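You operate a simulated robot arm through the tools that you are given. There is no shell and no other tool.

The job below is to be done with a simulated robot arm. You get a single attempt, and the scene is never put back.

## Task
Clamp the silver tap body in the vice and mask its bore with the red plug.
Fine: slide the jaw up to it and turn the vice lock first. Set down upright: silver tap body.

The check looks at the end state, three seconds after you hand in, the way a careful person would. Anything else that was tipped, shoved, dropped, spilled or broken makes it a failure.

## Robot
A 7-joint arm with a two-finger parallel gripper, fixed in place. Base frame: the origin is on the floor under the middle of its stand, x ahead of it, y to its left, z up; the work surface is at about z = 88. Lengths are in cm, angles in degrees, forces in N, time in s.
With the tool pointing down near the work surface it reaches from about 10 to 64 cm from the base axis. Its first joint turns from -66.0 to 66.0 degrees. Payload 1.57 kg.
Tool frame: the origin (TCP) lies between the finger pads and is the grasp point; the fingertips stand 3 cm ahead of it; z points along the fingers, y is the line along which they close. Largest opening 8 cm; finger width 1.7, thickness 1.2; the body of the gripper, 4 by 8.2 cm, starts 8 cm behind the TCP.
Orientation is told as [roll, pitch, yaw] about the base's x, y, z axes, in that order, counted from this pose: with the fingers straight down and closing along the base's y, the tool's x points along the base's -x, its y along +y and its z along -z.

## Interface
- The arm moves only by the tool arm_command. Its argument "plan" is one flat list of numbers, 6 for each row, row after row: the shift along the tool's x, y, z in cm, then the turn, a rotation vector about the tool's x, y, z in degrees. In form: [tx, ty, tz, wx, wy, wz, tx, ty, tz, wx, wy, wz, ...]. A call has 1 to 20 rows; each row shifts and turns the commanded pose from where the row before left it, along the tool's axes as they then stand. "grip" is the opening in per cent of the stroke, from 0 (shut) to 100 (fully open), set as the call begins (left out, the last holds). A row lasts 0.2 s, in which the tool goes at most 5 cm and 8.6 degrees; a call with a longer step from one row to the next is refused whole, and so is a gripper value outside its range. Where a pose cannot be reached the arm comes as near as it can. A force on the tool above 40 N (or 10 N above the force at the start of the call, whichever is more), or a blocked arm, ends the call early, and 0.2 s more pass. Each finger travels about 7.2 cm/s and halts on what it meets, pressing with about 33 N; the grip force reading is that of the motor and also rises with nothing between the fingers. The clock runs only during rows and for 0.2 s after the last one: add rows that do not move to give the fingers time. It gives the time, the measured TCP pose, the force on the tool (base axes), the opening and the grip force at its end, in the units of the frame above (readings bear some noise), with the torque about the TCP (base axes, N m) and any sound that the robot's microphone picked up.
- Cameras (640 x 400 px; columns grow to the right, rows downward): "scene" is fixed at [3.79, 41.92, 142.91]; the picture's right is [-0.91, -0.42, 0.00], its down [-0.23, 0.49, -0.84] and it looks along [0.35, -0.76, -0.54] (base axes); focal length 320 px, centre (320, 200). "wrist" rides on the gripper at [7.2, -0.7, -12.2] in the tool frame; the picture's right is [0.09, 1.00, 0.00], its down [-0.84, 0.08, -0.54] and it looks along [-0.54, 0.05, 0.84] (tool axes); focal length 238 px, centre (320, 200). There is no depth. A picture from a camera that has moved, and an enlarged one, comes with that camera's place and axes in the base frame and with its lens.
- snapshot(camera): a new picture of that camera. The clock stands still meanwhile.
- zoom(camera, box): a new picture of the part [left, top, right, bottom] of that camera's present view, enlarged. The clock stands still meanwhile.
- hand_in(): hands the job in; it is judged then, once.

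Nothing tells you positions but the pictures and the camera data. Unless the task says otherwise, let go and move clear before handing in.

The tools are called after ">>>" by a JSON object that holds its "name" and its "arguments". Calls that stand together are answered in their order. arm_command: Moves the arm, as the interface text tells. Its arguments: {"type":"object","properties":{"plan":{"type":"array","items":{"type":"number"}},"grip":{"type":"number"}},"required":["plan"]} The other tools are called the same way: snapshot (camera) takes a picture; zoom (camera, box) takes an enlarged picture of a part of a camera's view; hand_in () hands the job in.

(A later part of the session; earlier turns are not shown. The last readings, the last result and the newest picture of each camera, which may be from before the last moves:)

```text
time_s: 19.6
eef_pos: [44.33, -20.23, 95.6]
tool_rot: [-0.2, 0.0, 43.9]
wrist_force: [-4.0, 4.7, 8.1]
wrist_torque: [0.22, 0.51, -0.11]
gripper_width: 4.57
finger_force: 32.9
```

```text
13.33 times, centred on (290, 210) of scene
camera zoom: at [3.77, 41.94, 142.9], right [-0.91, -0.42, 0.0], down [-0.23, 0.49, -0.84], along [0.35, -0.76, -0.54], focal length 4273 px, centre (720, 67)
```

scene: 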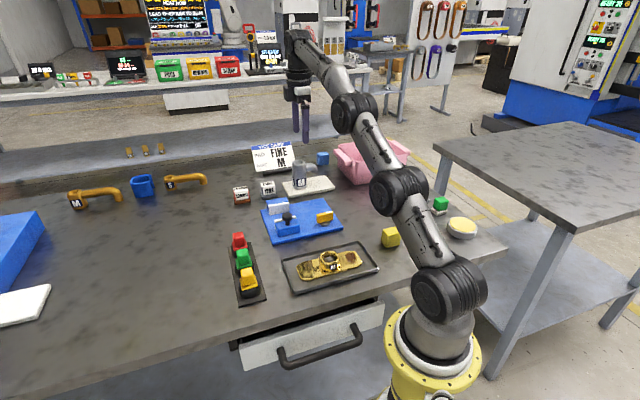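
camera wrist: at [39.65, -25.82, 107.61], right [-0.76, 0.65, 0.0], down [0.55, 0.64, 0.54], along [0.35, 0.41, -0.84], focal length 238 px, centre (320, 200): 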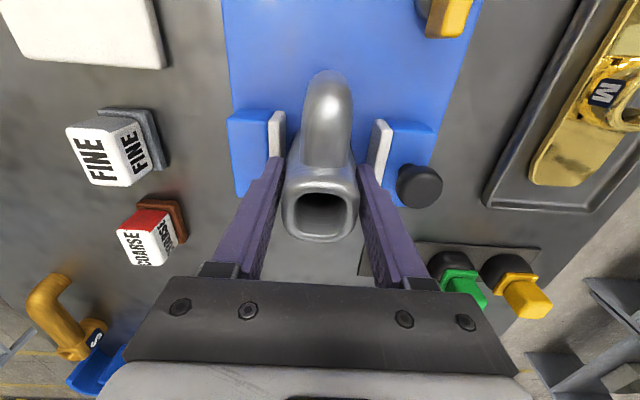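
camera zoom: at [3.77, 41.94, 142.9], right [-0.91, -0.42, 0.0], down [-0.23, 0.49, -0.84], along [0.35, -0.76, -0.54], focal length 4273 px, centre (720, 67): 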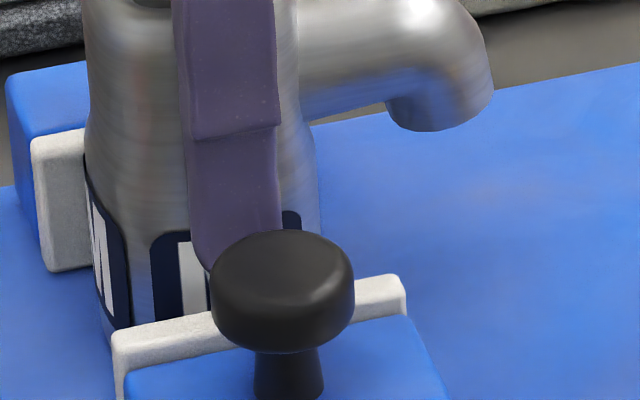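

The torque pattern (contact at the base on the spout side, about 6.6 cm below the TCP) and the jaw-top height of about 92.0 say the tap base is on the plate, not a finger on the jaw. I'll open only part-way, so the finger stays clear of the jaw knob, and let the tap settle.

>>> {"name": "arm_command", "arguments": {"plan": [0, 0, 0, 0, 0, 0, 0, 0, 0, 0, 0, 0, 0, 0, 0, 0, 0, 0], "grip": 70}}

>>> {"name": "zoom", "arguments": {"camera": "wrist", "box": [220, 60, 440, 250]}}

>>> {"name": "zoom", "arguments": {"camera": "scene", "box": [265, 180, 325, 235]}}

```text
time_s: 20.4
eef_pos: [44.18, -20.29, 95.35]
tool_rot: [0.0, -0.1, 44.0]
wrist_force: [-0.4, -0.5, 0.0]
wrist_torque: [0.0, -0.03, 0.0]
gripper_width: 5.59
finger_force: 0.0
```

```text
2.11 times, centred on (330, 155) of wrist
camera zoom: at [39.66, -25.85, 107.52], right [-0.76, 0.65, 0.0], down [0.55, 0.64, 0.54], along [0.35, 0.41, -0.84], focal length 502 px, centre (299, 295)
```

zoom: 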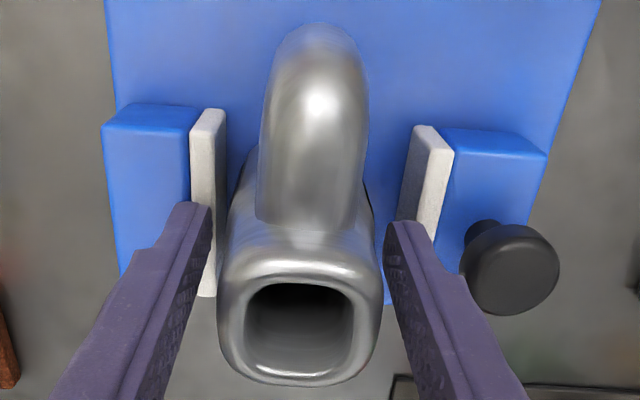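

```text
7.27 times, centred on (295, 208) of scene
camera zoom: at [3.79, 41.92, 142.91], right [-0.91, -0.42, 0.0], down [-0.23, 0.49, -0.84], along [0.35, -0.76, -0.54], focal length 2331 px, centre (502, 146)
```

zoom: 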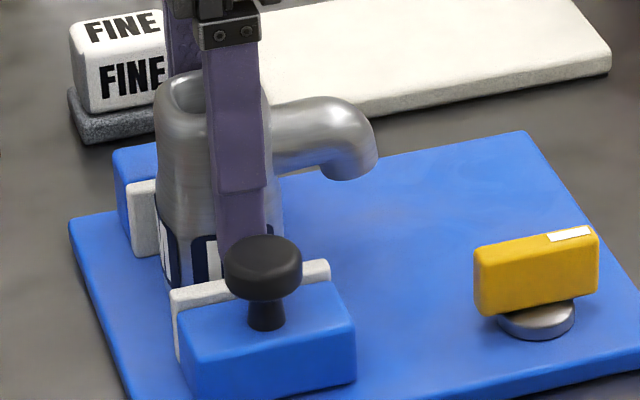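

Released cleanly and the tap stands on the plate. I'll raise straight up clear of it, then turn to yaw -46° over the jaw knob.

>>> {"name": "arm_command", "arguments": {"plan": [0, 0, -1.0, 0, 0, 0, 0, 0, -1.5, 0, 0, 0, 0, 0, -1.5, 0, 0, 0, 0, 0, -1.5, 0, 0, 0, 0, 0, -1.5, 0, 0, 0, 0, 0, -2.0, 0, 0, 0, 0, 0, -2.0, 0, 0, 0, 0, 0, 0, 0, 0, 0]}}

>>> {"name": "snapshot", "arguments": {"camera": "wrist"}}

>>> {"name": "zoom", "arguments": {"camera": "scene", "box": [255, 170, 335, 240]}}

```text
time_s: 22.2
eef_pos: [44.32, -20.18, 106.51]
tool_rot: [0.0, -0.1, 44.0]
wrist_force: [-0.4, -0.5, 0.4]
wrist_torque: [0.0, 0.01, 0.01]
gripper_width: 5.59
finger_force: 0.0
```

```text
taken
camera wrist: at [39.66, -25.82, 118.6], right [-0.76, 0.65, 0.0], down [0.55, 0.64, 0.54], along [0.35, 0.41, -0.84], focal length 238 px, centre (320, 200)
```

wrist: 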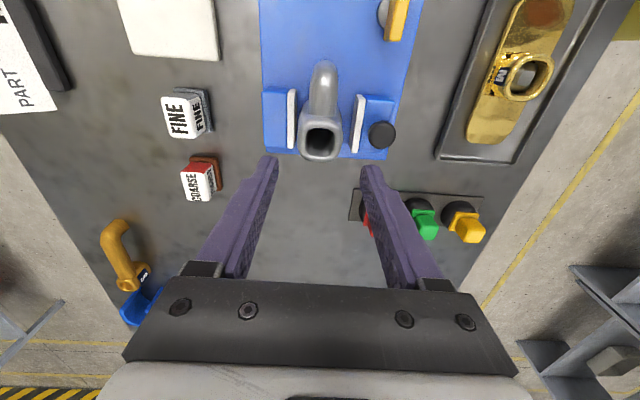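

```text
5.71 times, centred on (295, 205) of scene
camera zoom: at [3.79, 41.92, 142.91], right [-0.91, -0.42, 0.0], down [-0.23, 0.49, -0.84], along [0.35, -0.76, -0.54], focal length 1831 px, centre (463, 171)
```

zoom: 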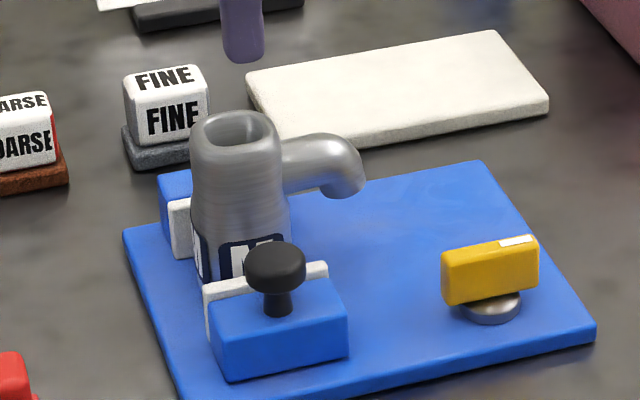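

The tap stands upright between the jaws. I'll zoom in on the wrist view for exact positions.

>>> {"name": "zoom", "arguments": {"camera": "wrist", "box": [250, 50, 410, 170]}}

```text
3.33 times, centred on (330, 110) of wrist
camera zoom: at [39.66, -25.82, 118.6], right [-0.76, 0.65, 0.0], down [0.55, 0.64, 0.54], along [0.35, 0.41, -0.84], focal length 794 px, centre (287, 500)
```

zoom: 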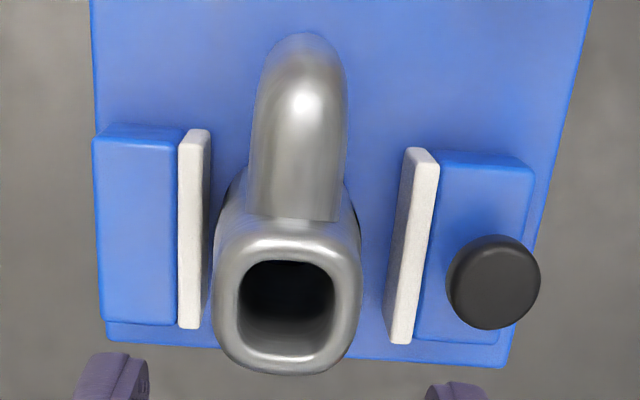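

Tap centre is (44.3,-20.45), and the knob head is centred near (39.83,-15.8) at z≈94.4. I'll rotate to yaw -46° and hover over the knob.

>>> {"name": "arm_command", "arguments": {"plan": [0, 0, 0, 0, 0, 8.18, 0, 0, 0, 0, 0, 8.18, 0, 0, 0, 0, 0, 8.18, 0, 0, 0, 0, 0, 8.18, 0, 0, 0, 0, 0, 8.18, 0, 0, 0, 0, 0, 8.18, 0, 0, 0, 0, 0, 8.18, 0, 0, 0, 0, 0, 8.18, 0, 0, 0, 0, 0, 8.18, 0, 0, 0, 0, 0, 8.18, 0, 0, 0, 0, 0, 8.18, 3.135, -0.094, 0, 0, 0, 0, 3.135, -0.094, 0, 0, 0, 0, 0, 0, 2.5, 0, 0, 0, 0, 0, 0, 0, 0, 0], "grip": 75}}

>>> {"name": "snapshot", "arguments": {"camera": "wrist"}}

>>> {"name": "snapshot", "arguments": {"camera": "scene"}}

```text
time_s: 25.4
eef_pos: [39.88, -16.05, 103.96]
tool_rot: [0.0, -0.1, -46.0]
wrist_force: [0.0, -0.7, 0.0]
wrist_torque: [0.01, -0.02, -0.03]
gripper_width: 6.01
finger_force: 0.1
```

```text
taken
camera wrist: at [34.46, -11.33, 116.02], right [0.65, 0.76, 0.0], down [0.64, -0.55, 0.54], along [0.41, -0.35, -0.84], focal length 238 px, centre (320, 200)
```

wrist: 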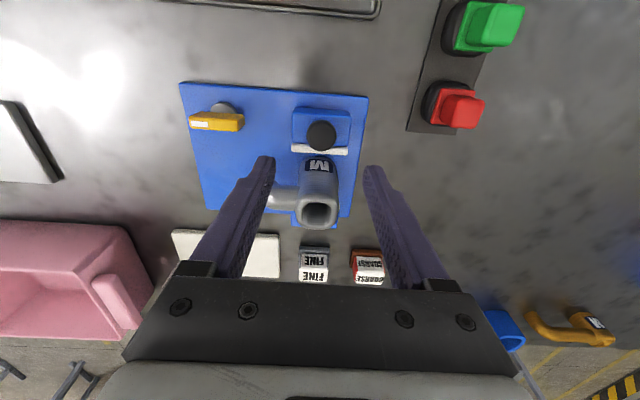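

```text
taken
```

scene: 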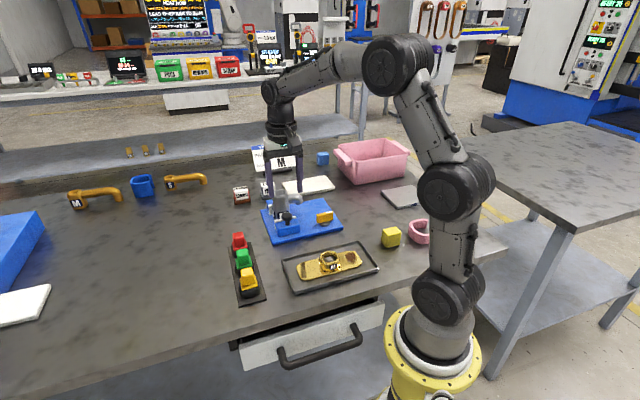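

>>> {"name": "zoom", "arguments": {"camera": "wrist", "box": [250, 80, 390, 200]}}

>>> {"name": "zoom", "arguments": {"camera": "wrist", "box": [170, 60, 330, 180]}}

>>> {"name": "zoom", "arguments": {"camera": "wrist", "box": [390, 0, 550, 150]}}

```text
3.33 times, centred on (320, 140) of wrist
camera zoom: at [34.46, -11.33, 116.02], right [0.65, 0.76, 0.0], down [0.64, -0.55, 0.54], along [0.41, -0.35, -0.84], focal length 794 px, centre (320, 400)
```

zoom: 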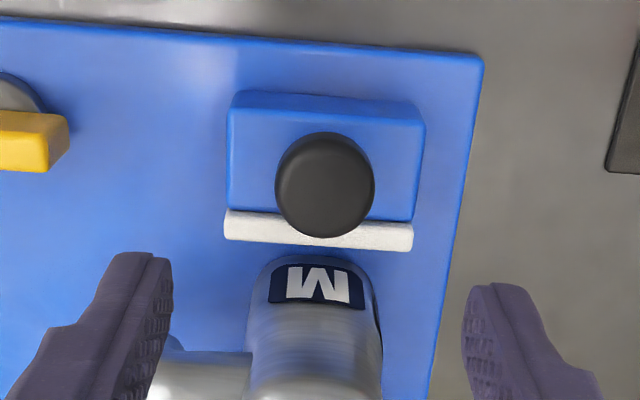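

```text
3.33 times, centred on (250, 120) of wrist
camera zoom: at [34.46, -11.33, 116.02], right [0.65, 0.76, 0.0], down [0.64, -0.55, 0.54], along [0.41, -0.35, -0.84], focal length 794 px, centre (553, 467)
```

zoom: 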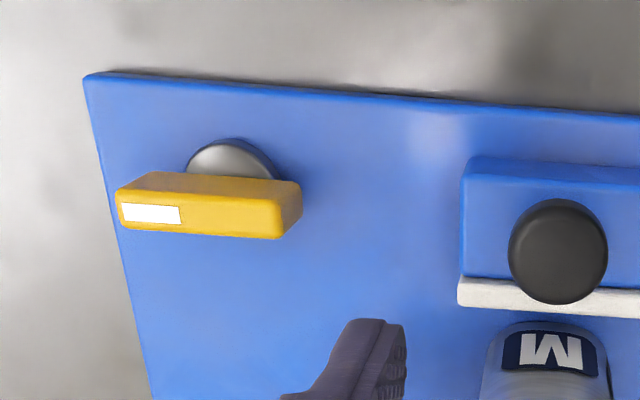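

```text
2.67 times, centred on (470, 75) of wrist
camera zoom: at [34.46, -11.33, 116.02], right [0.65, 0.76, 0.0], down [0.64, -0.55, 0.54], along [0.41, -0.35, -0.84], focal length 636 px, centre (-80, 533)
```

zoom: 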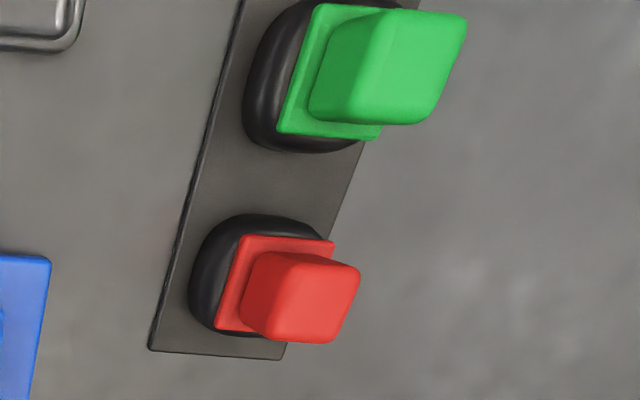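

The knob is at (39.8,-15.8), nearly under the TCP. I'll descend to z≈95.6, keeping the fingertips above the jaw top, and close on the knob.

>>> {"name": "arm_command", "arguments": {"plan": [0.15, 0.1, 1.7, 0, 0, 0, 0, 0, 1.7, 0, 0, 0, 0, 0, 1.7, 0, 0, 0, 0, 0, 1.7, 0, 0, 0, 0, 0, 1.5, 0, 0, 0, 0, 0, 0, 0, 0, 0]}}

>>> {"name": "zoom", "arguments": {"camera": "wrist", "box": [230, 80, 410, 240]}}

>>> {"name": "zoom", "arguments": {"camera": "scene", "box": [255, 170, 335, 240]}}

```text
time_s: 26.8
eef_pos: [39.81, -15.83, 95.94]
tool_rot: [0.0, 0.0, -46.0]
wrist_force: [-0.2, 0.0, 0.3]
wrist_torque: [0.0, -0.02, 0.0]
gripper_width: 6.0
finger_force: 0.0
```

```text
2.50 times, centred on (320, 160) of wrist
camera zoom: at [34.33, -11.17, 107.95], right [0.65, 0.76, 0.0], down [0.64, -0.55, 0.54], along [0.41, -0.35, -0.84], focal length 596 px, centre (320, 300)
```

zoom: 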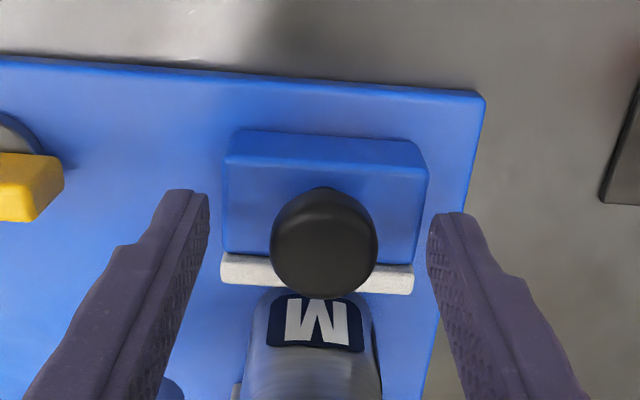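

```text
5.71 times, centred on (295, 205) of scene
camera zoom: at [3.79, 41.92, 142.91], right [-0.91, -0.42, 0.0], down [-0.23, 0.49, -0.84], along [0.35, -0.76, -0.54], focal length 1831 px, centre (463, 171)
```

zoom: 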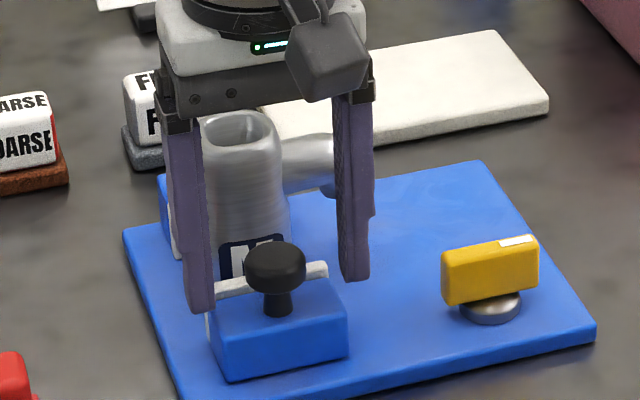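

The fingers straddle the knob with the tips clear of the jaw. Closing on it.

>>> {"name": "arm_command", "arguments": {"plan": [0, 0, 0, 0, 0, 0, 0, 0, 0, 0, 0, 0, 0, 0, 0, 0, 0, 0], "grip": 0}}

>>> {"name": "zoom", "arguments": {"camera": "scene", "box": [255, 170, 335, 240]}}

```text
time_s: 27.6
eef_pos: [39.91, -15.79, 95.91]
tool_rot: [0.1, 0.0, -46.0]
wrist_force: [6.8, 5.6, -2.8]
wrist_torque: [0.11, -0.19, -0.01]
gripper_width: 2.73
finger_force: 38.2
```

```text
5.71 times, centred on (295, 205) of scene
camera zoom: at [3.81, 41.94, 142.9], right [-0.91, -0.42, 0.0], down [-0.23, 0.49, -0.84], along [0.35, -0.76, -0.54], focal length 1831 px, centre (463, 171)
```

zoom: 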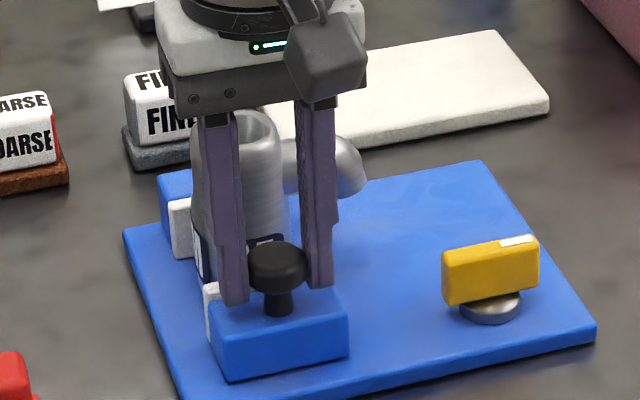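

The knob is held (2.7 cm wide). I'll slide the jaw toward the tap along tool -x in small steps, watching the force.

>>> {"name": "arm_command", "arguments": {"plan": [-0.2, 0.05, 0, 0, 0, 0, -0.25, 0, 0, 0, 0, 0, -0.25, 0, 0, 0, 0, 0, -0.25, 0, 0, 0, 0, 0, 0, 0, 0, 0, 0, 0]}}

>>> {"name": "zoom", "arguments": {"camera": "wrist", "box": [230, 80, 410, 240]}}

```text
time_s: 28.8
eef_pos: [40.56, -16.47, 95.93]
tool_rot: [0.1, -0.2, -46.0]
wrist_force: [4.3, 5.6, 11.6]
wrist_torque: [0.25, 0.03, -0.03]
gripper_width: 2.73
finger_force: 37.9
```

```text
2.50 times, centred on (320, 160) of wrist
camera zoom: at [35.04, -11.79, 107.93], right [0.65, 0.76, 0.0], down [0.63, -0.55, 0.55], along [0.41, -0.36, -0.84], focal length 596 px, centre (320, 300)
```

zoom: 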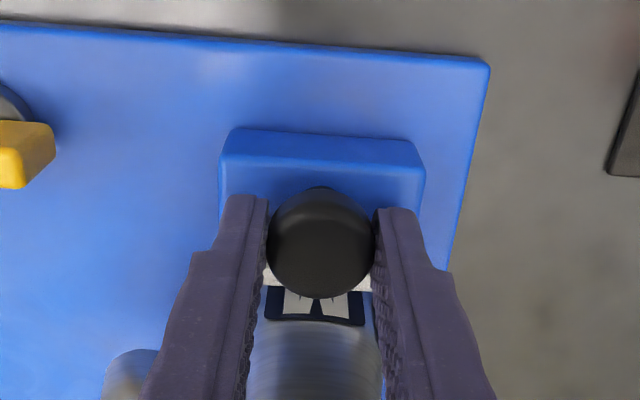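

The jaw follows smoothly, about 1 cm so far. There's a small vertical load, so I'll ease up a hair and continue.

>>> {"name": "arm_command", "arguments": {"plan": [-0.2, 0, -0.05, 0, 0, 0, -0.2, 0, 0, 0, 0, 0, 0, 0, 0, 0, 0, 0]}}

>>> {"name": "zoom", "arguments": {"camera": "scene", "box": [255, 170, 335, 240]}}

```text
time_s: 29.6
eef_pos: [40.75, -16.84, 96.01]
tool_rot: [0.1, -0.2, -46.0]
wrist_force: [8.9, 9.8, 15.4]
wrist_torque: [0.13, -0.21, 0.04]
gripper_width: 2.73
finger_force: 37.8
```

```text
5.71 times, centred on (295, 205) of scene
camera zoom: at [3.79, 41.95, 142.9], right [-0.91, -0.42, 0.0], down [-0.23, 0.49, -0.84], along [0.35, -0.76, -0.54], focal length 1831 px, centre (463, 171)
```

zoom: 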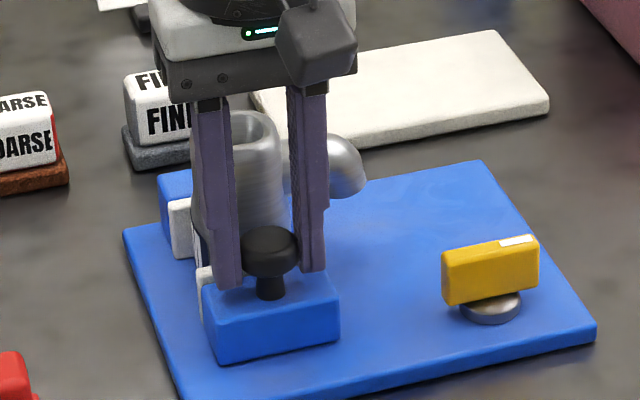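

A side load is building along tool +y (about 13 N) and upward. I'll relieve it with small corrections before sliding on.

>>> {"name": "arm_command", "arguments": {"plan": [0, 0.1, -0.1, 0, 0, 0, 0, 0, 0, 0, 0, 0]}}

```text
time_s: 30.2
eef_pos: [40.59, -16.71, 95.84]
tool_rot: [0.0, -0.2, -46.0]
wrist_force: [3.6, 1.2, 17.7]
wrist_torque: [-0.22, -0.34, -0.06]
gripper_width: 2.71
finger_force: 37.8
```

>>> {"name": "arm_command", "arguments": {"plan": [0, 0.02, -0.15, 0, 0, 0, 0, 0, 0, 0, 0, 0]}}

```text
time_s: 30.8
eef_pos: [40.75, -16.62, 95.94]
tool_rot: [-0.1, 0.2, -46.0]
wrist_force: [2.8, 0.9, 4.3]
wrist_torque: [-0.33, -0.38, 0.01]
gripper_width: 2.71
finger_force: 38.2
```

The loads are relieved. Continuing the slide slowly.

>>> {"name": "arm_command", "arguments": {"plan": [-0.15, 0.005, -0.01, 0, 0, 0, -0.15, 0.005, -0.01, 0, 0, 0, 0, 0, 0, 0, 0, 0]}}

>>> {"name": "zoom", "arguments": {"camera": "scene", "box": [265, 180, 325, 235]}}

>>> {"name": "zoom", "arguments": {"camera": "wrist", "box": [230, 80, 410, 240]}}

```text
time_s: 31.6
eef_pos: [40.84, -16.97, 95.76]
tool_rot: [-0.1, 0.3, -46.1]
wrist_force: [-1.9, 2.4, -0.4]
wrist_torque: [0.11, 0.14, 0.02]
gripper_width: 2.73
finger_force: 37.9
```

```text
7.27 times, centred on (295, 208) of scene
camera zoom: at [3.78, 41.93, 142.91], right [-0.91, -0.42, 0.0], down [-0.23, 0.49, -0.84], along [0.35, -0.76, -0.54], focal length 2331 px, centre (502, 146)
```

zoom: 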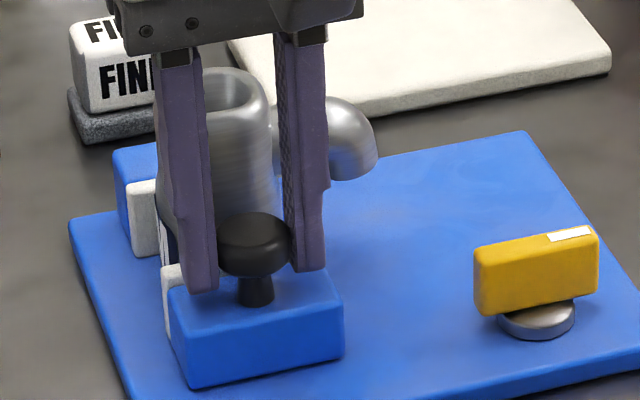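

```text
2.50 times, centred on (320, 160) of wrist
camera zoom: at [35.53, -12.21, 107.98], right [0.65, 0.76, 0.0], down [0.64, -0.55, 0.54], along [0.41, -0.35, -0.84], focal length 596 px, centre (320, 300)
```

zoom: 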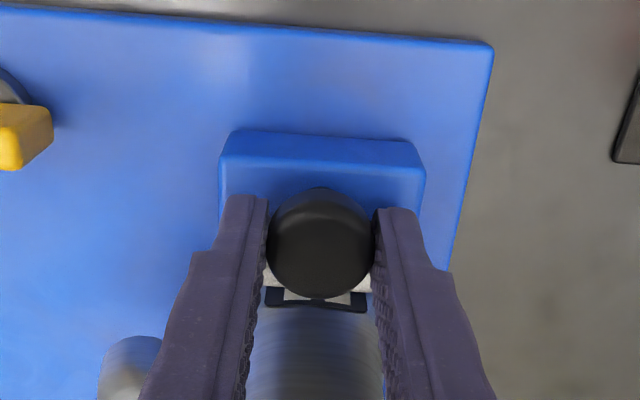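

Roughly 1.6 cm done and the first light resistance shows, probably the tap. Continuing in small steps until the tap seats on the fixed jaw.

>>> {"name": "arm_command", "arguments": {"plan": [-0.15, 0.005, -0.01, 0, 0, 0, -0.1, 0.005, -0.01, 0, 0, 0, 0, 0, 0, 0, 0, 0]}}

>>> {"name": "zoom", "arguments": {"camera": "scene", "box": [265, 180, 325, 235]}}

```text
time_s: 32.4
eef_pos: [41.09, -16.95, 95.79]
tool_rot: [-0.2, 0.2, -46.0]
wrist_force: [-5.6, 5.4, -5.4]
wrist_torque: [0.33, 0.36, -0.01]
gripper_width: 2.73
finger_force: 38.0
```

```text
7.27 times, centred on (295, 208) of scene
camera zoom: at [3.78, 41.93, 142.9], right [-0.91, -0.42, 0.0], down [-0.23, 0.49, -0.84], along [0.35, -0.76, -0.54], focal length 2331 px, centre (502, 146)
```

zoom: 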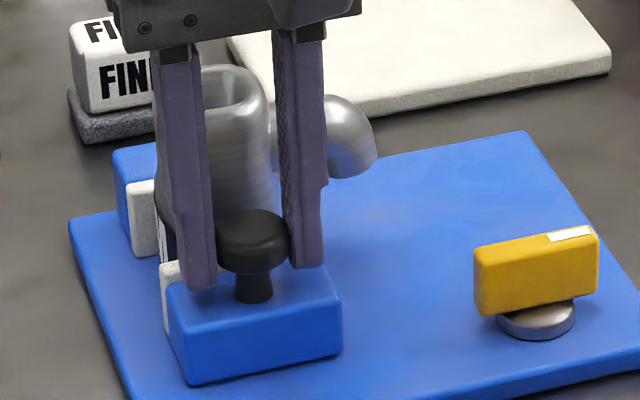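

The tap top shifted slightly away, so the jaw is now pushing it. Continuing to close the remaining 0.3–0.5 cm.

>>> {"name": "arm_command", "arguments": {"plan": [-0.1, 0.0, 0.02, 0, 0, 0, -0.1, 0.0, 0.02, 0, 0, 0, 0, 0, 0, 0, 0, 0]}}

>>> {"name": "zoom", "arguments": {"camera": "scene", "box": [265, 180, 325, 235]}}

```text
time_s: 33.2
eef_pos: [41.29, -17.17, 95.92]
tool_rot: [-0.1, 0.2, -46.0]
wrist_force: [-10.0, 5.3, -11.0]
wrist_torque: [-0.04, 0.11, -0.04]
gripper_width: 2.73
finger_force: 37.2
```

```text
7.27 times, centred on (295, 208) of scene
camera zoom: at [3.78, 41.93, 142.91], right [-0.91, -0.42, 0.0], down [-0.23, 0.49, -0.84], along [0.35, -0.76, -0.54], focal length 2331 px, centre (502, 146)
```

zoom: 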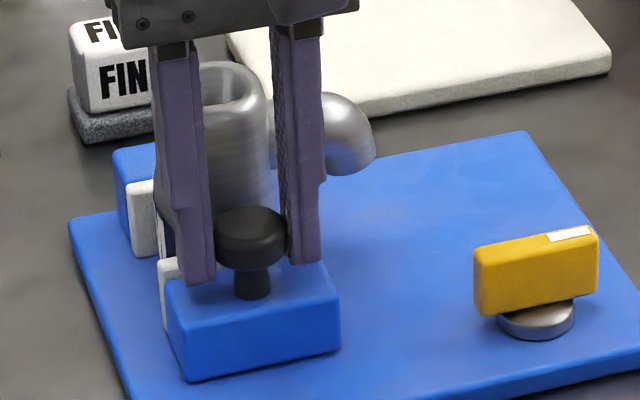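

>>> {"name": "arm_command", "arguments": {"plan": [-0.1, -0.02, 0.05, 0, 0, 0, -0.1, 0.0, 0.04, 0, 0, 0, 0, 0, 0, 0, 0, 0]}}

>>> {"name": "zoom", "arguments": {"camera": "scene", "box": [265, 180, 325, 235]}}

>>> {"name": "snapshot", "arguments": {"camera": "wrist"}}

```text
time_s: 34.0
eef_pos: [41.2, -17.13, 95.82]
tool_rot: [-0.2, 0.4, -46.0]
wrist_force: [-19.5, 9.4, 1.3]
wrist_torque: [0.04, 0.23, -0.03]
gripper_width: 2.72
finger_force: 38.6
```

```text
7.27 times, centred on (295, 208) of scene
camera zoom: at [3.74, 41.95, 142.9], right [-0.91, -0.42, 0.0], down [-0.23, 0.49, -0.84], along [0.35, -0.76, -0.54], focal length 2331 px, centre (502, 146)
```

zoom: 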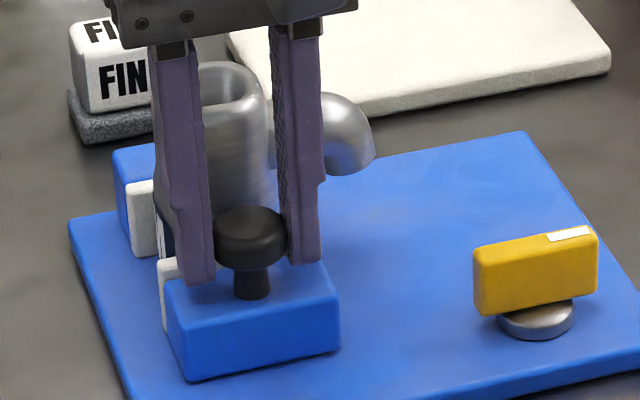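

```text
taken
camera wrist: at [35.9, -12.57, 108.0], right [0.65, 0.76, 0.0], down [0.64, -0.55, 0.54], along [0.41, -0.35, -0.84], focal length 238 px, centre (320, 200)
```

wrist: 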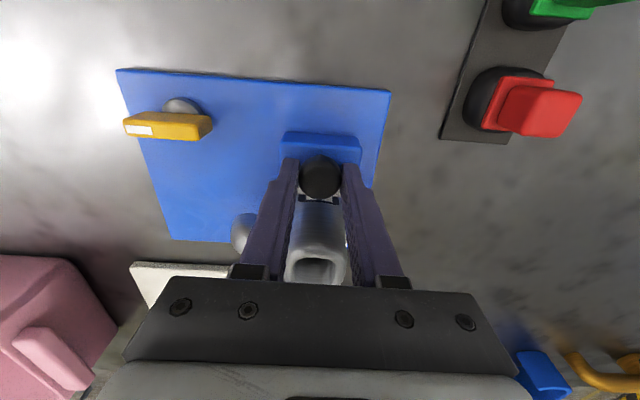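

About 20 N of reaction and no further motion: the tap is seated between both jaws. I'll ease the push most of the way, release the knob, and rise.

>>> {"name": "arm_command", "arguments": {"plan": [0.12, 0.05, 0, 0, 0, 0, 0, 0, 0, 0, 0, 0]}}

>>> {"name": "arm_command", "arguments": {"plan": [0, 0, 0, 0, 0, 0, 0, 0, 0, 0, 0, 0, 0, 0, 0, 0, 0, 0], "grip": 60}}

>>> {"name": "snapshot", "arguments": {"camera": "wrist"}}

>>> {"name": "zoom", "arguments": {"camera": "scene", "box": [265, 180, 325, 235]}}

```text
time_s: 34.6
eef_pos: [41.27, -17.2, 95.93]
tool_rot: [-0.1, 0.4, -46.0]
wrist_force: [-21.6, 6.1, 2.2]
wrist_torque: [0.08, 0.36, -0.06]
gripper_width: 2.72
finger_force: 38.1
```

```text
time_s: 35.4
eef_pos: [41.61, -17.3, 96.02]
tool_rot: [0.0, 0.0, -46.0]
wrist_force: [-0.8, -0.4, -0.4]
wrist_torque: [0.02, -0.03, 0.0]
gripper_width: 4.78
finger_force: 0.0
```

```text
taken
camera wrist: at [36.09, -12.6, 107.99], right [0.65, 0.76, 0.0], down [0.64, -0.55, 0.54], along [0.41, -0.35, -0.84], focal length 238 px, centre (320, 200)
```

wrist: 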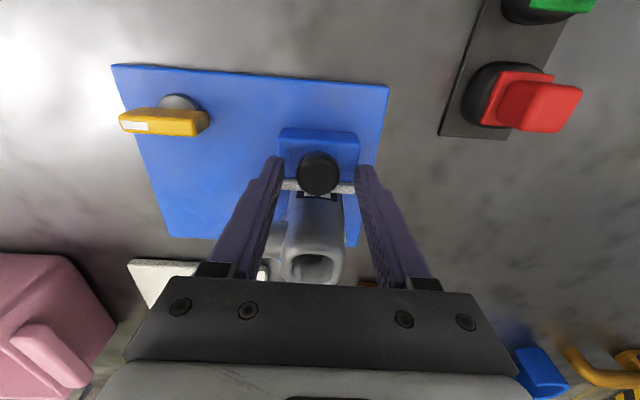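

```text
7.27 times, centred on (295, 208) of scene
camera zoom: at [3.79, 41.92, 142.91], right [-0.91, -0.42, 0.0], down [-0.23, 0.49, -0.84], along [0.35, -0.76, -0.54], focal length 2331 px, centre (502, 146)
```

zoom: 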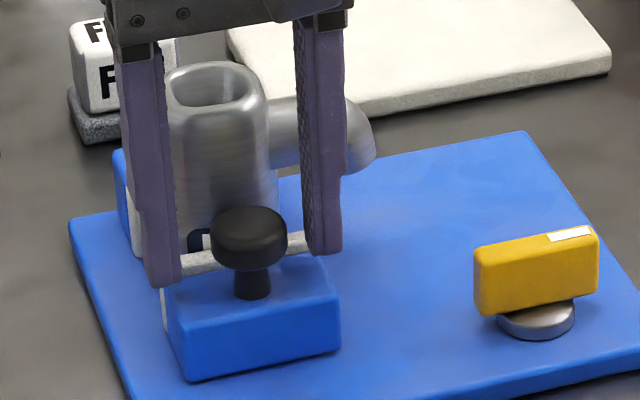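

The jaw stayed put on release. Rising clear and inspecting the clamp.

>>> {"name": "arm_command", "arguments": {"plan": [0.2, 0, -1.5, 0, 0, 0, 0, 0, -2.0, 0, 0, 0, 0, 0, -2.0, 0, 0, 0, 0, 0, -2.5, 0, 0, 0, 0, 0, -2.5, 0, 0, 0, 0, 0, 0, 0, 0, 0]}}

>>> {"name": "zoom", "arguments": {"camera": "wrist", "box": [200, 50, 420, 230]}}

>>> {"name": "zoom", "arguments": {"camera": "scene", "box": [255, 170, 335, 240]}}

```text
time_s: 36.8
eef_pos: [41.45, -17.13, 106.44]
tool_rot: [0.0, 0.1, -46.0]
wrist_force: [0.2, -0.6, 0.0]
wrist_torque: [0.02, 0.0, -0.03]
gripper_width: 4.81
finger_force: 0.0
```

```text
2.22 times, centred on (310, 140) of wrist
camera zoom: at [35.96, -12.43, 118.43], right [0.65, 0.76, 0.0], down [0.64, -0.55, 0.54], along [0.41, -0.35, -0.84], focal length 530 px, centre (342, 333)
```

zoom: 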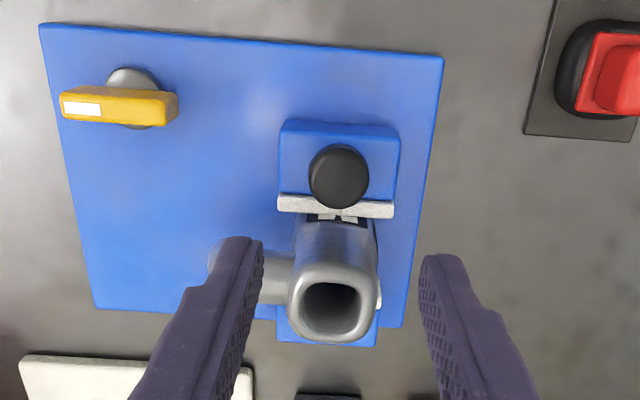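

```text
5.71 times, centred on (295, 205) of scene
camera zoom: at [3.79, 41.92, 142.91], right [-0.91, -0.42, 0.0], down [-0.23, 0.49, -0.84], along [0.35, -0.76, -0.54], focal length 1831 px, centre (463, 171)
```

zoom: 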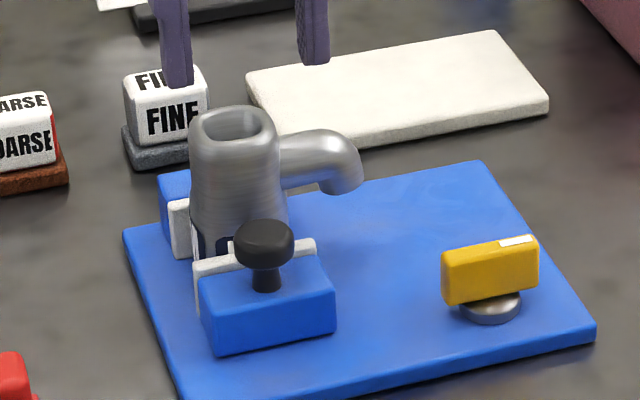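

The tap is clamped square and upright. Next is the lock lever near (32.6,-23.3): I'll turn back to yaw 44° so the fingers close across it, and hover above for a look.

>>> {"name": "arm_command", "arguments": {"plan": [0, 0, 0, 0, 0, -8.18, 0, 0, 0, 0, 0, -8.18, 0, 0, 0, 0, 0, -8.18, 0, 0, 0, 0, 0, -8.18, 0, 0, 0, 0, 0, -8.18, 0, 0, 0, 0, 0, -8.18, 0, 0, 0, 0, 0, -8.18, 0, 0, 0, 0, 0, -8.18, 0, 0, 0, 0, 0, -8.18, 0, 0, 0, 0, 0, -8.18, 0, 0, 0, 0, 0, -8.18, 3.54, 0.582, 0, 0, 0, 0, 3.54, 0.582, 0, 0, 0, 0, 3.54, 0.582, 0, 0, 0, 0, 0, 0, 0, 0, 0, 0], "grip": 55}}

>>> {"name": "snapshot", "arguments": {"camera": "wrist"}}

>>> {"name": "zoom", "arguments": {"camera": "wrist", "box": [240, 40, 400, 160]}}

>>> {"name": "zoom", "arguments": {"camera": "scene", "box": [255, 170, 355, 250]}}

```text
time_s: 40.0
eef_pos: [32.36, -23.22, 106.56]
tool_rot: [0.0, -0.1, 44.0]
wrist_force: [0.7, -0.6, -0.4]
wrist_torque: [0.02, 0.02, -0.02]
gripper_width: 4.42
finger_force: 0.0
```

```text
taken
camera wrist: at [27.64, -28.77, 118.53], right [-0.76, 0.65, 0.0], down [0.55, 0.64, 0.54], along [0.35, 0.41, -0.84], focal length 238 px, centre (320, 200)
```

wrist: 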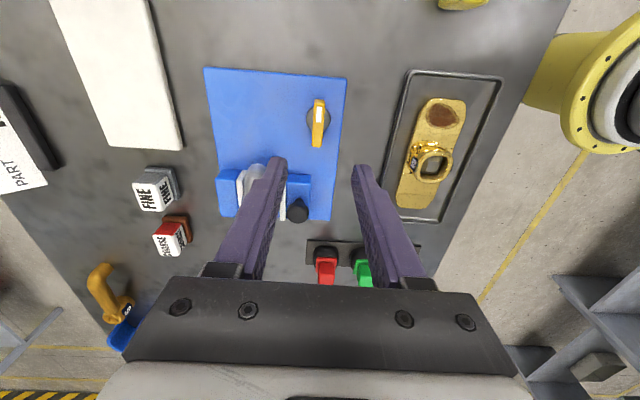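

```text
3.33 times, centred on (320, 100) of wrist
camera zoom: at [27.64, -28.77, 118.53], right [-0.76, 0.65, 0.0], down [0.55, 0.64, 0.54], along [0.35, 0.41, -0.84], focal length 794 px, centre (320, 533)
```

zoom: 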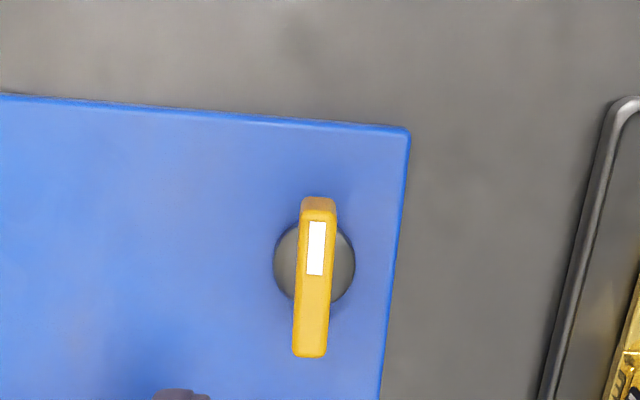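

```text
5.00 times, centred on (305, 210) of scene
camera zoom: at [3.79, 41.92, 142.91], right [-0.91, -0.42, 0.0], down [-0.23, 0.49, -0.84], along [0.35, -0.76, -0.54], focal length 1602 px, centre (395, 150)
```

zoom: 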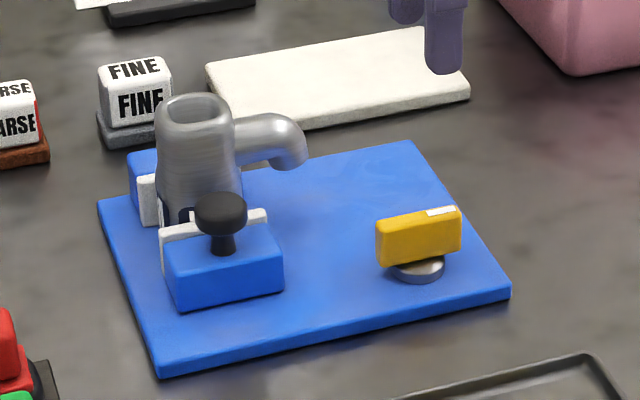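

The lever top is centred at (32.6,-23.3) with z top ≈92, and it lies at 45°. I'll correct by 0.2 cm and 1° and descend around it.

>>> {"name": "arm_command", "arguments": {"plan": [-0.06, -0.2, 2.0, 0, 0, -1.0, 0, 0, 2.0, 0, 0, 0, 0, 0, 2.0, 0, 0, 0, 0, 0, 2.0, 0, 0, 0, 0, 0, 2.0, 0, 0, 0, 0, 0, 1.0, 0, 0, 0, 0, 0, 0, 0, 0, 0]}}

>>> {"name": "zoom", "arguments": {"camera": "wrist", "box": [240, 60, 400, 200]}}

>>> {"name": "zoom", "arguments": {"camera": "scene", "box": [285, 180, 365, 250]}}

```text
time_s: 41.6
eef_pos: [32.47, -23.37, 95.2]
tool_rot: [0.0, 0.0, 45.0]
wrist_force: [-0.2, 0.0, -0.2]
wrist_torque: [0.02, 0.02, 0.03]
gripper_width: 4.4
finger_force: 0.0
```

```text
2.86 times, centred on (320, 130) of wrist
camera zoom: at [28.09, -29.01, 107.37], right [-0.77, 0.64, 0.0], down [0.54, 0.65, 0.54], along [0.35, 0.42, -0.84], focal length 681 px, centre (320, 400)
```

zoom: 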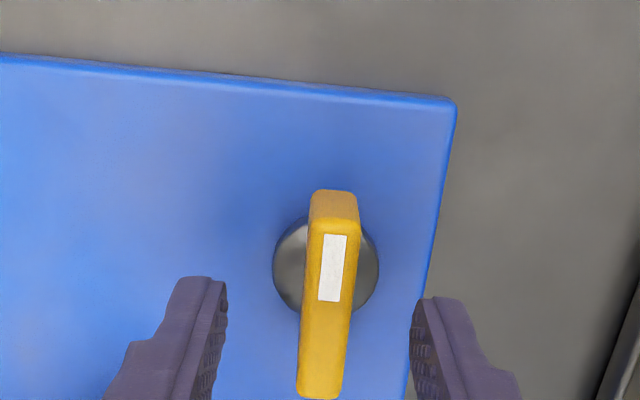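

```text
5.71 times, centred on (325, 215) of scene
camera zoom: at [3.79, 41.92, 142.91], right [-0.91, -0.42, 0.0], down [-0.23, 0.49, -0.84], along [0.35, -0.76, -0.54], focal length 1831 px, centre (291, 114)
```

zoom: 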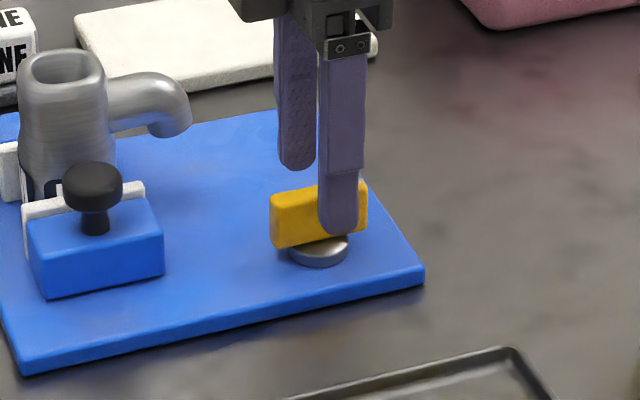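

The fingers straddle the lever well. Lowering 1.6 cm, then closing.

>>> {"name": "arm_command", "arguments": {"plan": [0, 0, 0.8, 0, 0, 0, 0, 0, 0.7, 0, 0, 0, 0, 0, 0, 0, 0, 0]}}

>>> {"name": "arm_command", "arguments": {"plan": [0, 0, 0, 0, 0, 0, 0, 0, 0, 0, 0, 0, 0, 0, 0, 0, 0, 0, 0, 0, 0, 0, 0, 0], "grip": 0}}

>>> {"name": "zoom", "arguments": {"camera": "wrist", "box": [240, 60, 400, 200]}}

>>> {"name": "zoom", "arguments": {"camera": "scene", "box": [285, 180, 365, 250]}}

```text
time_s: 42.4
eef_pos: [32.64, -23.32, 93.91]
tool_rot: [0.1, 0.1, 45.0]
wrist_force: [0.5, -0.2, -0.4]
wrist_torque: [-0.04, -0.02, -0.01]
gripper_width: 4.41
finger_force: 0.0
```

```text
time_s: 43.4
eef_pos: [32.69, -23.27, 93.91]
tool_rot: [0.2, 0.0, 45.0]
wrist_force: [-7.8, 8.6, 4.5]
wrist_torque: [-0.06, 0.0, -0.04]
gripper_width: 1.21
finger_force: 29.4
```

```text
2.86 times, centred on (320, 130) of wrist
camera zoom: at [28.06, -28.88, 105.91], right [-0.77, 0.64, 0.0], down [0.54, 0.65, 0.54], along [0.34, 0.42, -0.84], focal length 681 px, centre (320, 400)
```

zoom: 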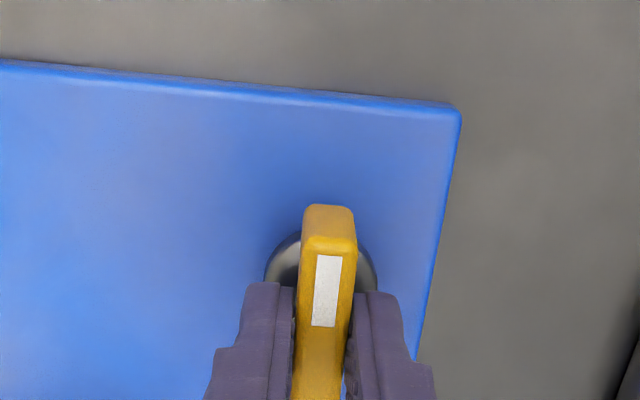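

```text
5.71 times, centred on (325, 215) of scene
camera zoom: at [3.76, 41.95, 142.9], right [-0.91, -0.42, 0.0], down [-0.23, 0.49, -0.84], along [0.35, -0.76, -0.54], focal length 1831 px, centre (291, 114)
```

zoom: 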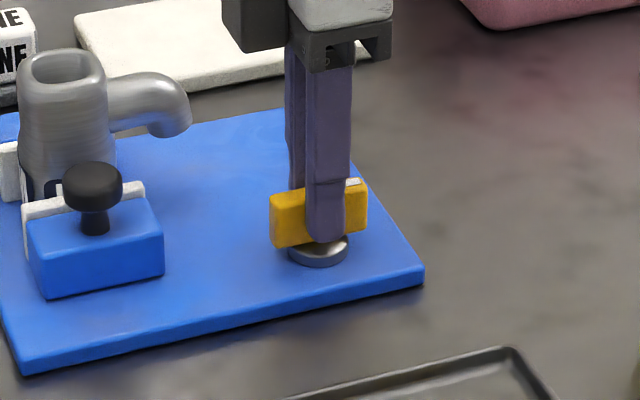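

The lever is gripped (1.2 cm). I'll relieve the side load, then test a small clockwise turn and read the torque.

>>> {"name": "arm_command", "arguments": {"plan": [0, 0.1, 0, 0, 0, 0, 0, 0, 0, 0, 0, 0]}}

>>> {"name": "arm_command", "arguments": {"plan": [0, 0, 0, 0, 0, 3.0, 0, 0, 0, 0, 0, 3.0, 0, 0, 0, 0, 0, 0]}}

```text
time_s: 44.0
eef_pos: [32.59, -23.27, 93.92]
tool_rot: [0.0, -0.1, 45.1]
wrist_force: [2.7, 3.6, -12.0]
wrist_torque: [-0.38, 0.29, -0.03]
gripper_width: 1.17
finger_force: 28.9
```

```text
time_s: 44.8
eef_pos: [32.47, -23.42, 93.93]
tool_rot: [0.1, 0.0, 39.0]
wrist_force: [2.9, -2.1, -17.3]
wrist_torque: [-0.12, -0.34, 0.63]
gripper_width: 1.31
finger_force: 30.4
```

Turning clockwise gives resistance (0.63 N·m at 6°, with the fingers starting to spread). I'll go back and test counter-clockwise.

>>> {"name": "arm_command", "arguments": {"plan": [0, 0, -0.05, 0, 0, -3.0, 0, 0, -0.05, 0, 0, -3.0, 0, 0, 0, 0, 0, 0]}}

>>> {"name": "arm_command", "arguments": {"plan": [0, 0, 0, 0, 0, -3.0, 0, 0, 0, 0, 0, -3.0, 0, 0, 0, 0, 0, 0]}}

>>> {"name": "zoom", "arguments": {"camera": "wrist", "box": [240, 60, 400, 200]}}

```text
time_s: 45.6
eef_pos: [32.53, -23.27, 93.98]
tool_rot: [0.2, 0.0, 45.0]
wrist_force: [-5.1, -11.4, -21.6]
wrist_torque: [-0.46, -0.01, -0.01]
gripper_width: 1.18
finger_force: 29.2
```

```text
time_s: 46.4
eef_pos: [32.53, -23.16, 94.13]
tool_rot: [0.1, -0.1, 51.1]
wrist_force: [-4.2, -9.0, -21.4]
wrist_torque: [-0.36, 0.02, 0.01]
gripper_width: 1.2
finger_force: 29.6
```

```text
2.86 times, centred on (320, 130) of wrist
camera zoom: at [28.66, -29.3, 106.07], right [-0.83, 0.55, 0.0], down [0.47, 0.7, 0.54], along [0.3, 0.45, -0.84], focal length 681 px, centre (320, 400)
```

zoom: 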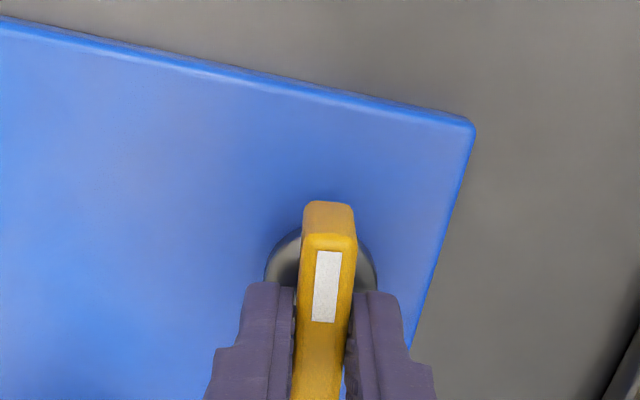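

Counter-clockwise turns freely, so that's the locking direction. I'll relieve the vertical and side load and keep turning in stages, watching wrist limits.

>>> {"name": "arm_command", "arguments": {"plan": [0.05, 0.0, 0.15, 0, 0, 0, 0, 0, 0, 0, 0, 0]}}

>>> {"name": "arm_command", "arguments": {"plan": [0, 0, 0.0, 0, 0, -5.0, 0, 0, 0, 0, 0, -5.0, 0, 0, 0, 0, 0, -5.0, 0, 0, 0, 0, 0, 0]}}

```text
time_s: 47.0
eef_pos: [32.6, -23.19, 94.0]
tool_rot: [0.0, 0.0, 51.0]
wrist_force: [-6.6, 2.8, -5.8]
wrist_torque: [-0.57, 0.62, -0.01]
gripper_width: 1.17
finger_force: 28.8
```

```text
time_s: 48.0
eef_pos: [32.59, -23.13, 93.99]
tool_rot: [0.0, 0.0, 66.1]
wrist_force: [-11.2, 6.5, 10.7]
wrist_torque: [0.93, -0.02, -0.01]
gripper_width: 1.2
finger_force: 29.4
```

>>> {"name": "arm_command", "arguments": {"plan": [0, 0.1, -0.06, 0, 0, 0, 0, 0, 0, 0, 0, 0]}}

>>> {"name": "arm_command", "arguments": {"plan": [0, 0, 0.0, 0, 0, -5.0, 0, 0, 0, 0, 0, -5.0, 0, 0, 0, 0, 0, -5.0, 0, 0, 0, 0, 0, 0]}}

>>> {"name": "zoom", "arguments": {"camera": "wrist", "box": [240, 60, 400, 200]}}

>>> {"name": "zoom", "arguments": {"camera": "scene", "box": [265, 170, 365, 250]}}

```text
time_s: 48.6
eef_pos: [32.64, -23.12, 93.99]
tool_rot: [-0.1, 0.1, 66.0]
wrist_force: [-0.7, 1.2, 3.9]
wrist_torque: [0.73, 0.02, -0.01]
gripper_width: 1.19
finger_force: 29.2
```

```text
time_s: 49.6
eef_pos: [32.49, -23.34, 94.06]
tool_rot: [-0.2, 0.0, 81.1]
wrist_force: [0.0, 5.1, 16.7]
wrist_torque: [0.8, 0.11, -0.04]
gripper_width: 1.2
finger_force: 29.0
```

```text
2.86 times, centred on (320, 130) of wrist
camera zoom: at [32.09, -30.43, 106.08], right [-1.0, 0.06, 0.0], down [0.05, 0.84, 0.54], along [0.04, 0.54, -0.84], focal length 681 px, centre (320, 400)
```

zoom: 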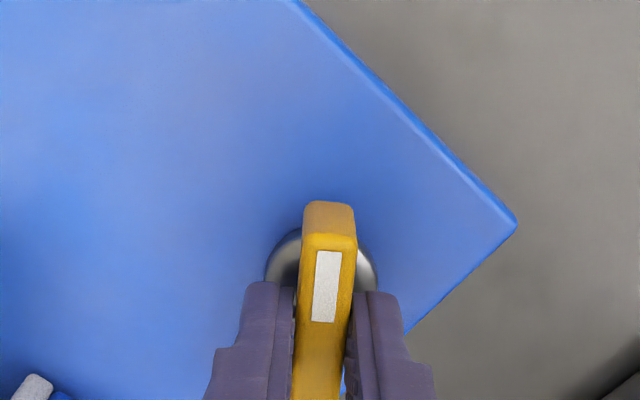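

```text
5.00 times, centred on (315, 210) of scene
camera zoom: at [3.77, 41.95, 142.9], right [-0.91, -0.42, 0.0], down [-0.23, 0.49, -0.84], along [0.35, -0.76, -0.54], focal length 1602 px, centre (345, 150)
```

zoom: 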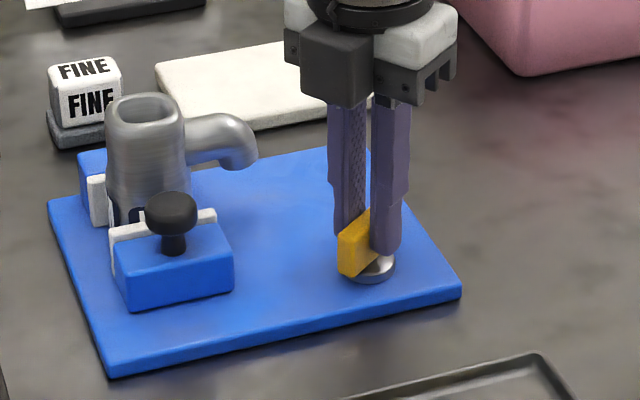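

The lever follows (now 36° from its start). Easing vertical load and continuing.

>>> {"name": "arm_command", "arguments": {"plan": [0, 0.0, -0.1, 0, 0, 0, 0, 0, 0, 0, 0, -5.0, 0, 0, 0, 0, 0, -5.0, 0, 0, 0, 0, 0, -5.0, 0, 0, 0, 0, 0, 0]}}

```text
time_s: 50.8
eef_pos: [32.41, -23.26, 93.98]
tool_rot: [0.0, 0.1, 96.2]
wrist_force: [0.2, -0.5, 8.6]
wrist_torque: [-0.31, -0.03, -0.01]
gripper_width: 1.18
finger_force: 28.9
```

>>> {"name": "arm_command", "arguments": {"plan": [0, 0.0, -0.05, 0, 0, -5.0, 0, 0, 0, 0, 0, -5.0, 0, 0, 0, 0, 0, -5.0, 0, 0, 0, 0, 0, 0]}}

>>> {"name": "snapshot", "arguments": {"camera": "scene"}}

```text
time_s: 51.8
eef_pos: [32.57, -23.27, 94.09]
tool_rot: [0.0, 0.1, 111.1]
wrist_force: [3.9, -2.0, -3.4]
wrist_torque: [-0.89, -0.41, 0.05]
gripper_width: 1.21
finger_force: 29.3
```

```text
taken
```

scene: 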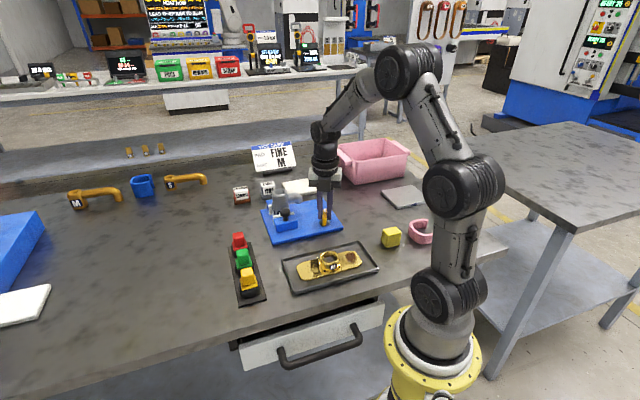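

Still free at 66° of turn. Continuing.

>>> {"name": "arm_command", "arguments": {"plan": [0, 0, 0, 0, 0, -5.0, 0, 0, 0, 0, 0, -5.0, 0, 0, 0, 0, 0, 0]}}

>>> {"name": "arm_command", "arguments": {"plan": [0, 0, 0, 0, 0, -4.0, 0, 0, 0, 0, 0, -4.0, 0, 0, 0, 0, 0, 0]}}

>>> {"name": "zoom", "arguments": {"camera": "scene", "box": [265, 170, 365, 250]}}

```text
time_s: 52.6
eef_pos: [32.52, -23.28, 94.15]
tool_rot: [0.0, -0.1, 121.2]
wrist_force: [1.2, -3.8, -8.5]
wrist_torque: [-0.77, -0.51, 0.0]
gripper_width: 1.2
finger_force: 29.2
```

```text
time_s: 53.4
eef_pos: [32.4, -23.29, 93.99]
tool_rot: [0.1, -0.2, 129.1]
wrist_force: [-2.0, -6.8, -14.9]
wrist_torque: [-0.55, -0.41, 0.02]
gripper_width: 1.19
finger_force: 29.5
```

```text
5.00 times, centred on (315, 210) of scene
camera zoom: at [3.8, 41.89, 142.92], right [-0.91, -0.42, 0.0], down [-0.23, 0.49, -0.84], along [0.35, -0.76, -0.54], focal length 1602 px, centre (345, 150)
```

zoom: 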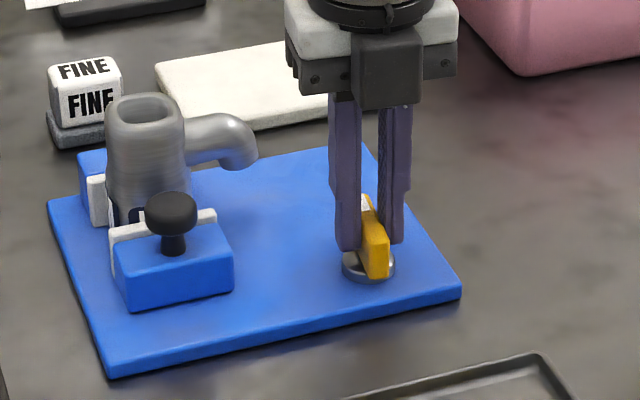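

84° and still free. I'll lower slightly to relieve the pull and keep going until a stop is felt.

>>> {"name": "arm_command", "arguments": {"plan": [0, 0, 0.1, 0, 0, -3.0, 0, 0, 0, 0, 0, -3.0, 0, 0, 0, 0, 0, 0]}}

```text
time_s: 54.2
eef_pos: [32.4, -23.18, 94.08]
tool_rot: [0.0, -0.1, 135.0]
wrist_force: [-7.8, -9.0, -3.7]
wrist_torque: [0.5, 0.73, 0.0]
gripper_width: 1.19
finger_force: 29.4
```

At 90° there's still no stop. I'll test a few degrees more, carefully.

>>> {"name": "arm_command", "arguments": {"plan": [0, 0, 0.03, 0, 0, -3.0, 0, 0, 0, 0, 0, 0]}}

>>> {"name": "arm_command", "arguments": {"plan": [0, 0, 0, 0, 0, -3.0, 0, 0, 0, 0, 0, 0]}}

```text
time_s: 54.8
eef_pos: [32.47, -23.31, 94.16]
tool_rot: [0.3, -0.6, 136.0]
wrist_force: [-13.9, -10.5, -24.1]
wrist_torque: [0.14, 0.07, -0.49]
gripper_width: 1.21
finger_force: 29.2
out of reach, approached as far as the arm can: row 1
```

```text
time_s: 55.1
eef_pos: [32.45, -23.23, 94.27]
tool_rot: [0.7, -0.5, 136.9]
wrist_force: [-3.4, -5.7, 1.6]
wrist_torque: [0.47, 0.03, -0.45]
gripper_width: 1.25
finger_force: 29.6
out of reach, approached as far as the arm can: row 1
stopped in row 1: the force on the tool passed its limit at 46 N (the readings are from after the stop); the commanded pose is now the measured one
```

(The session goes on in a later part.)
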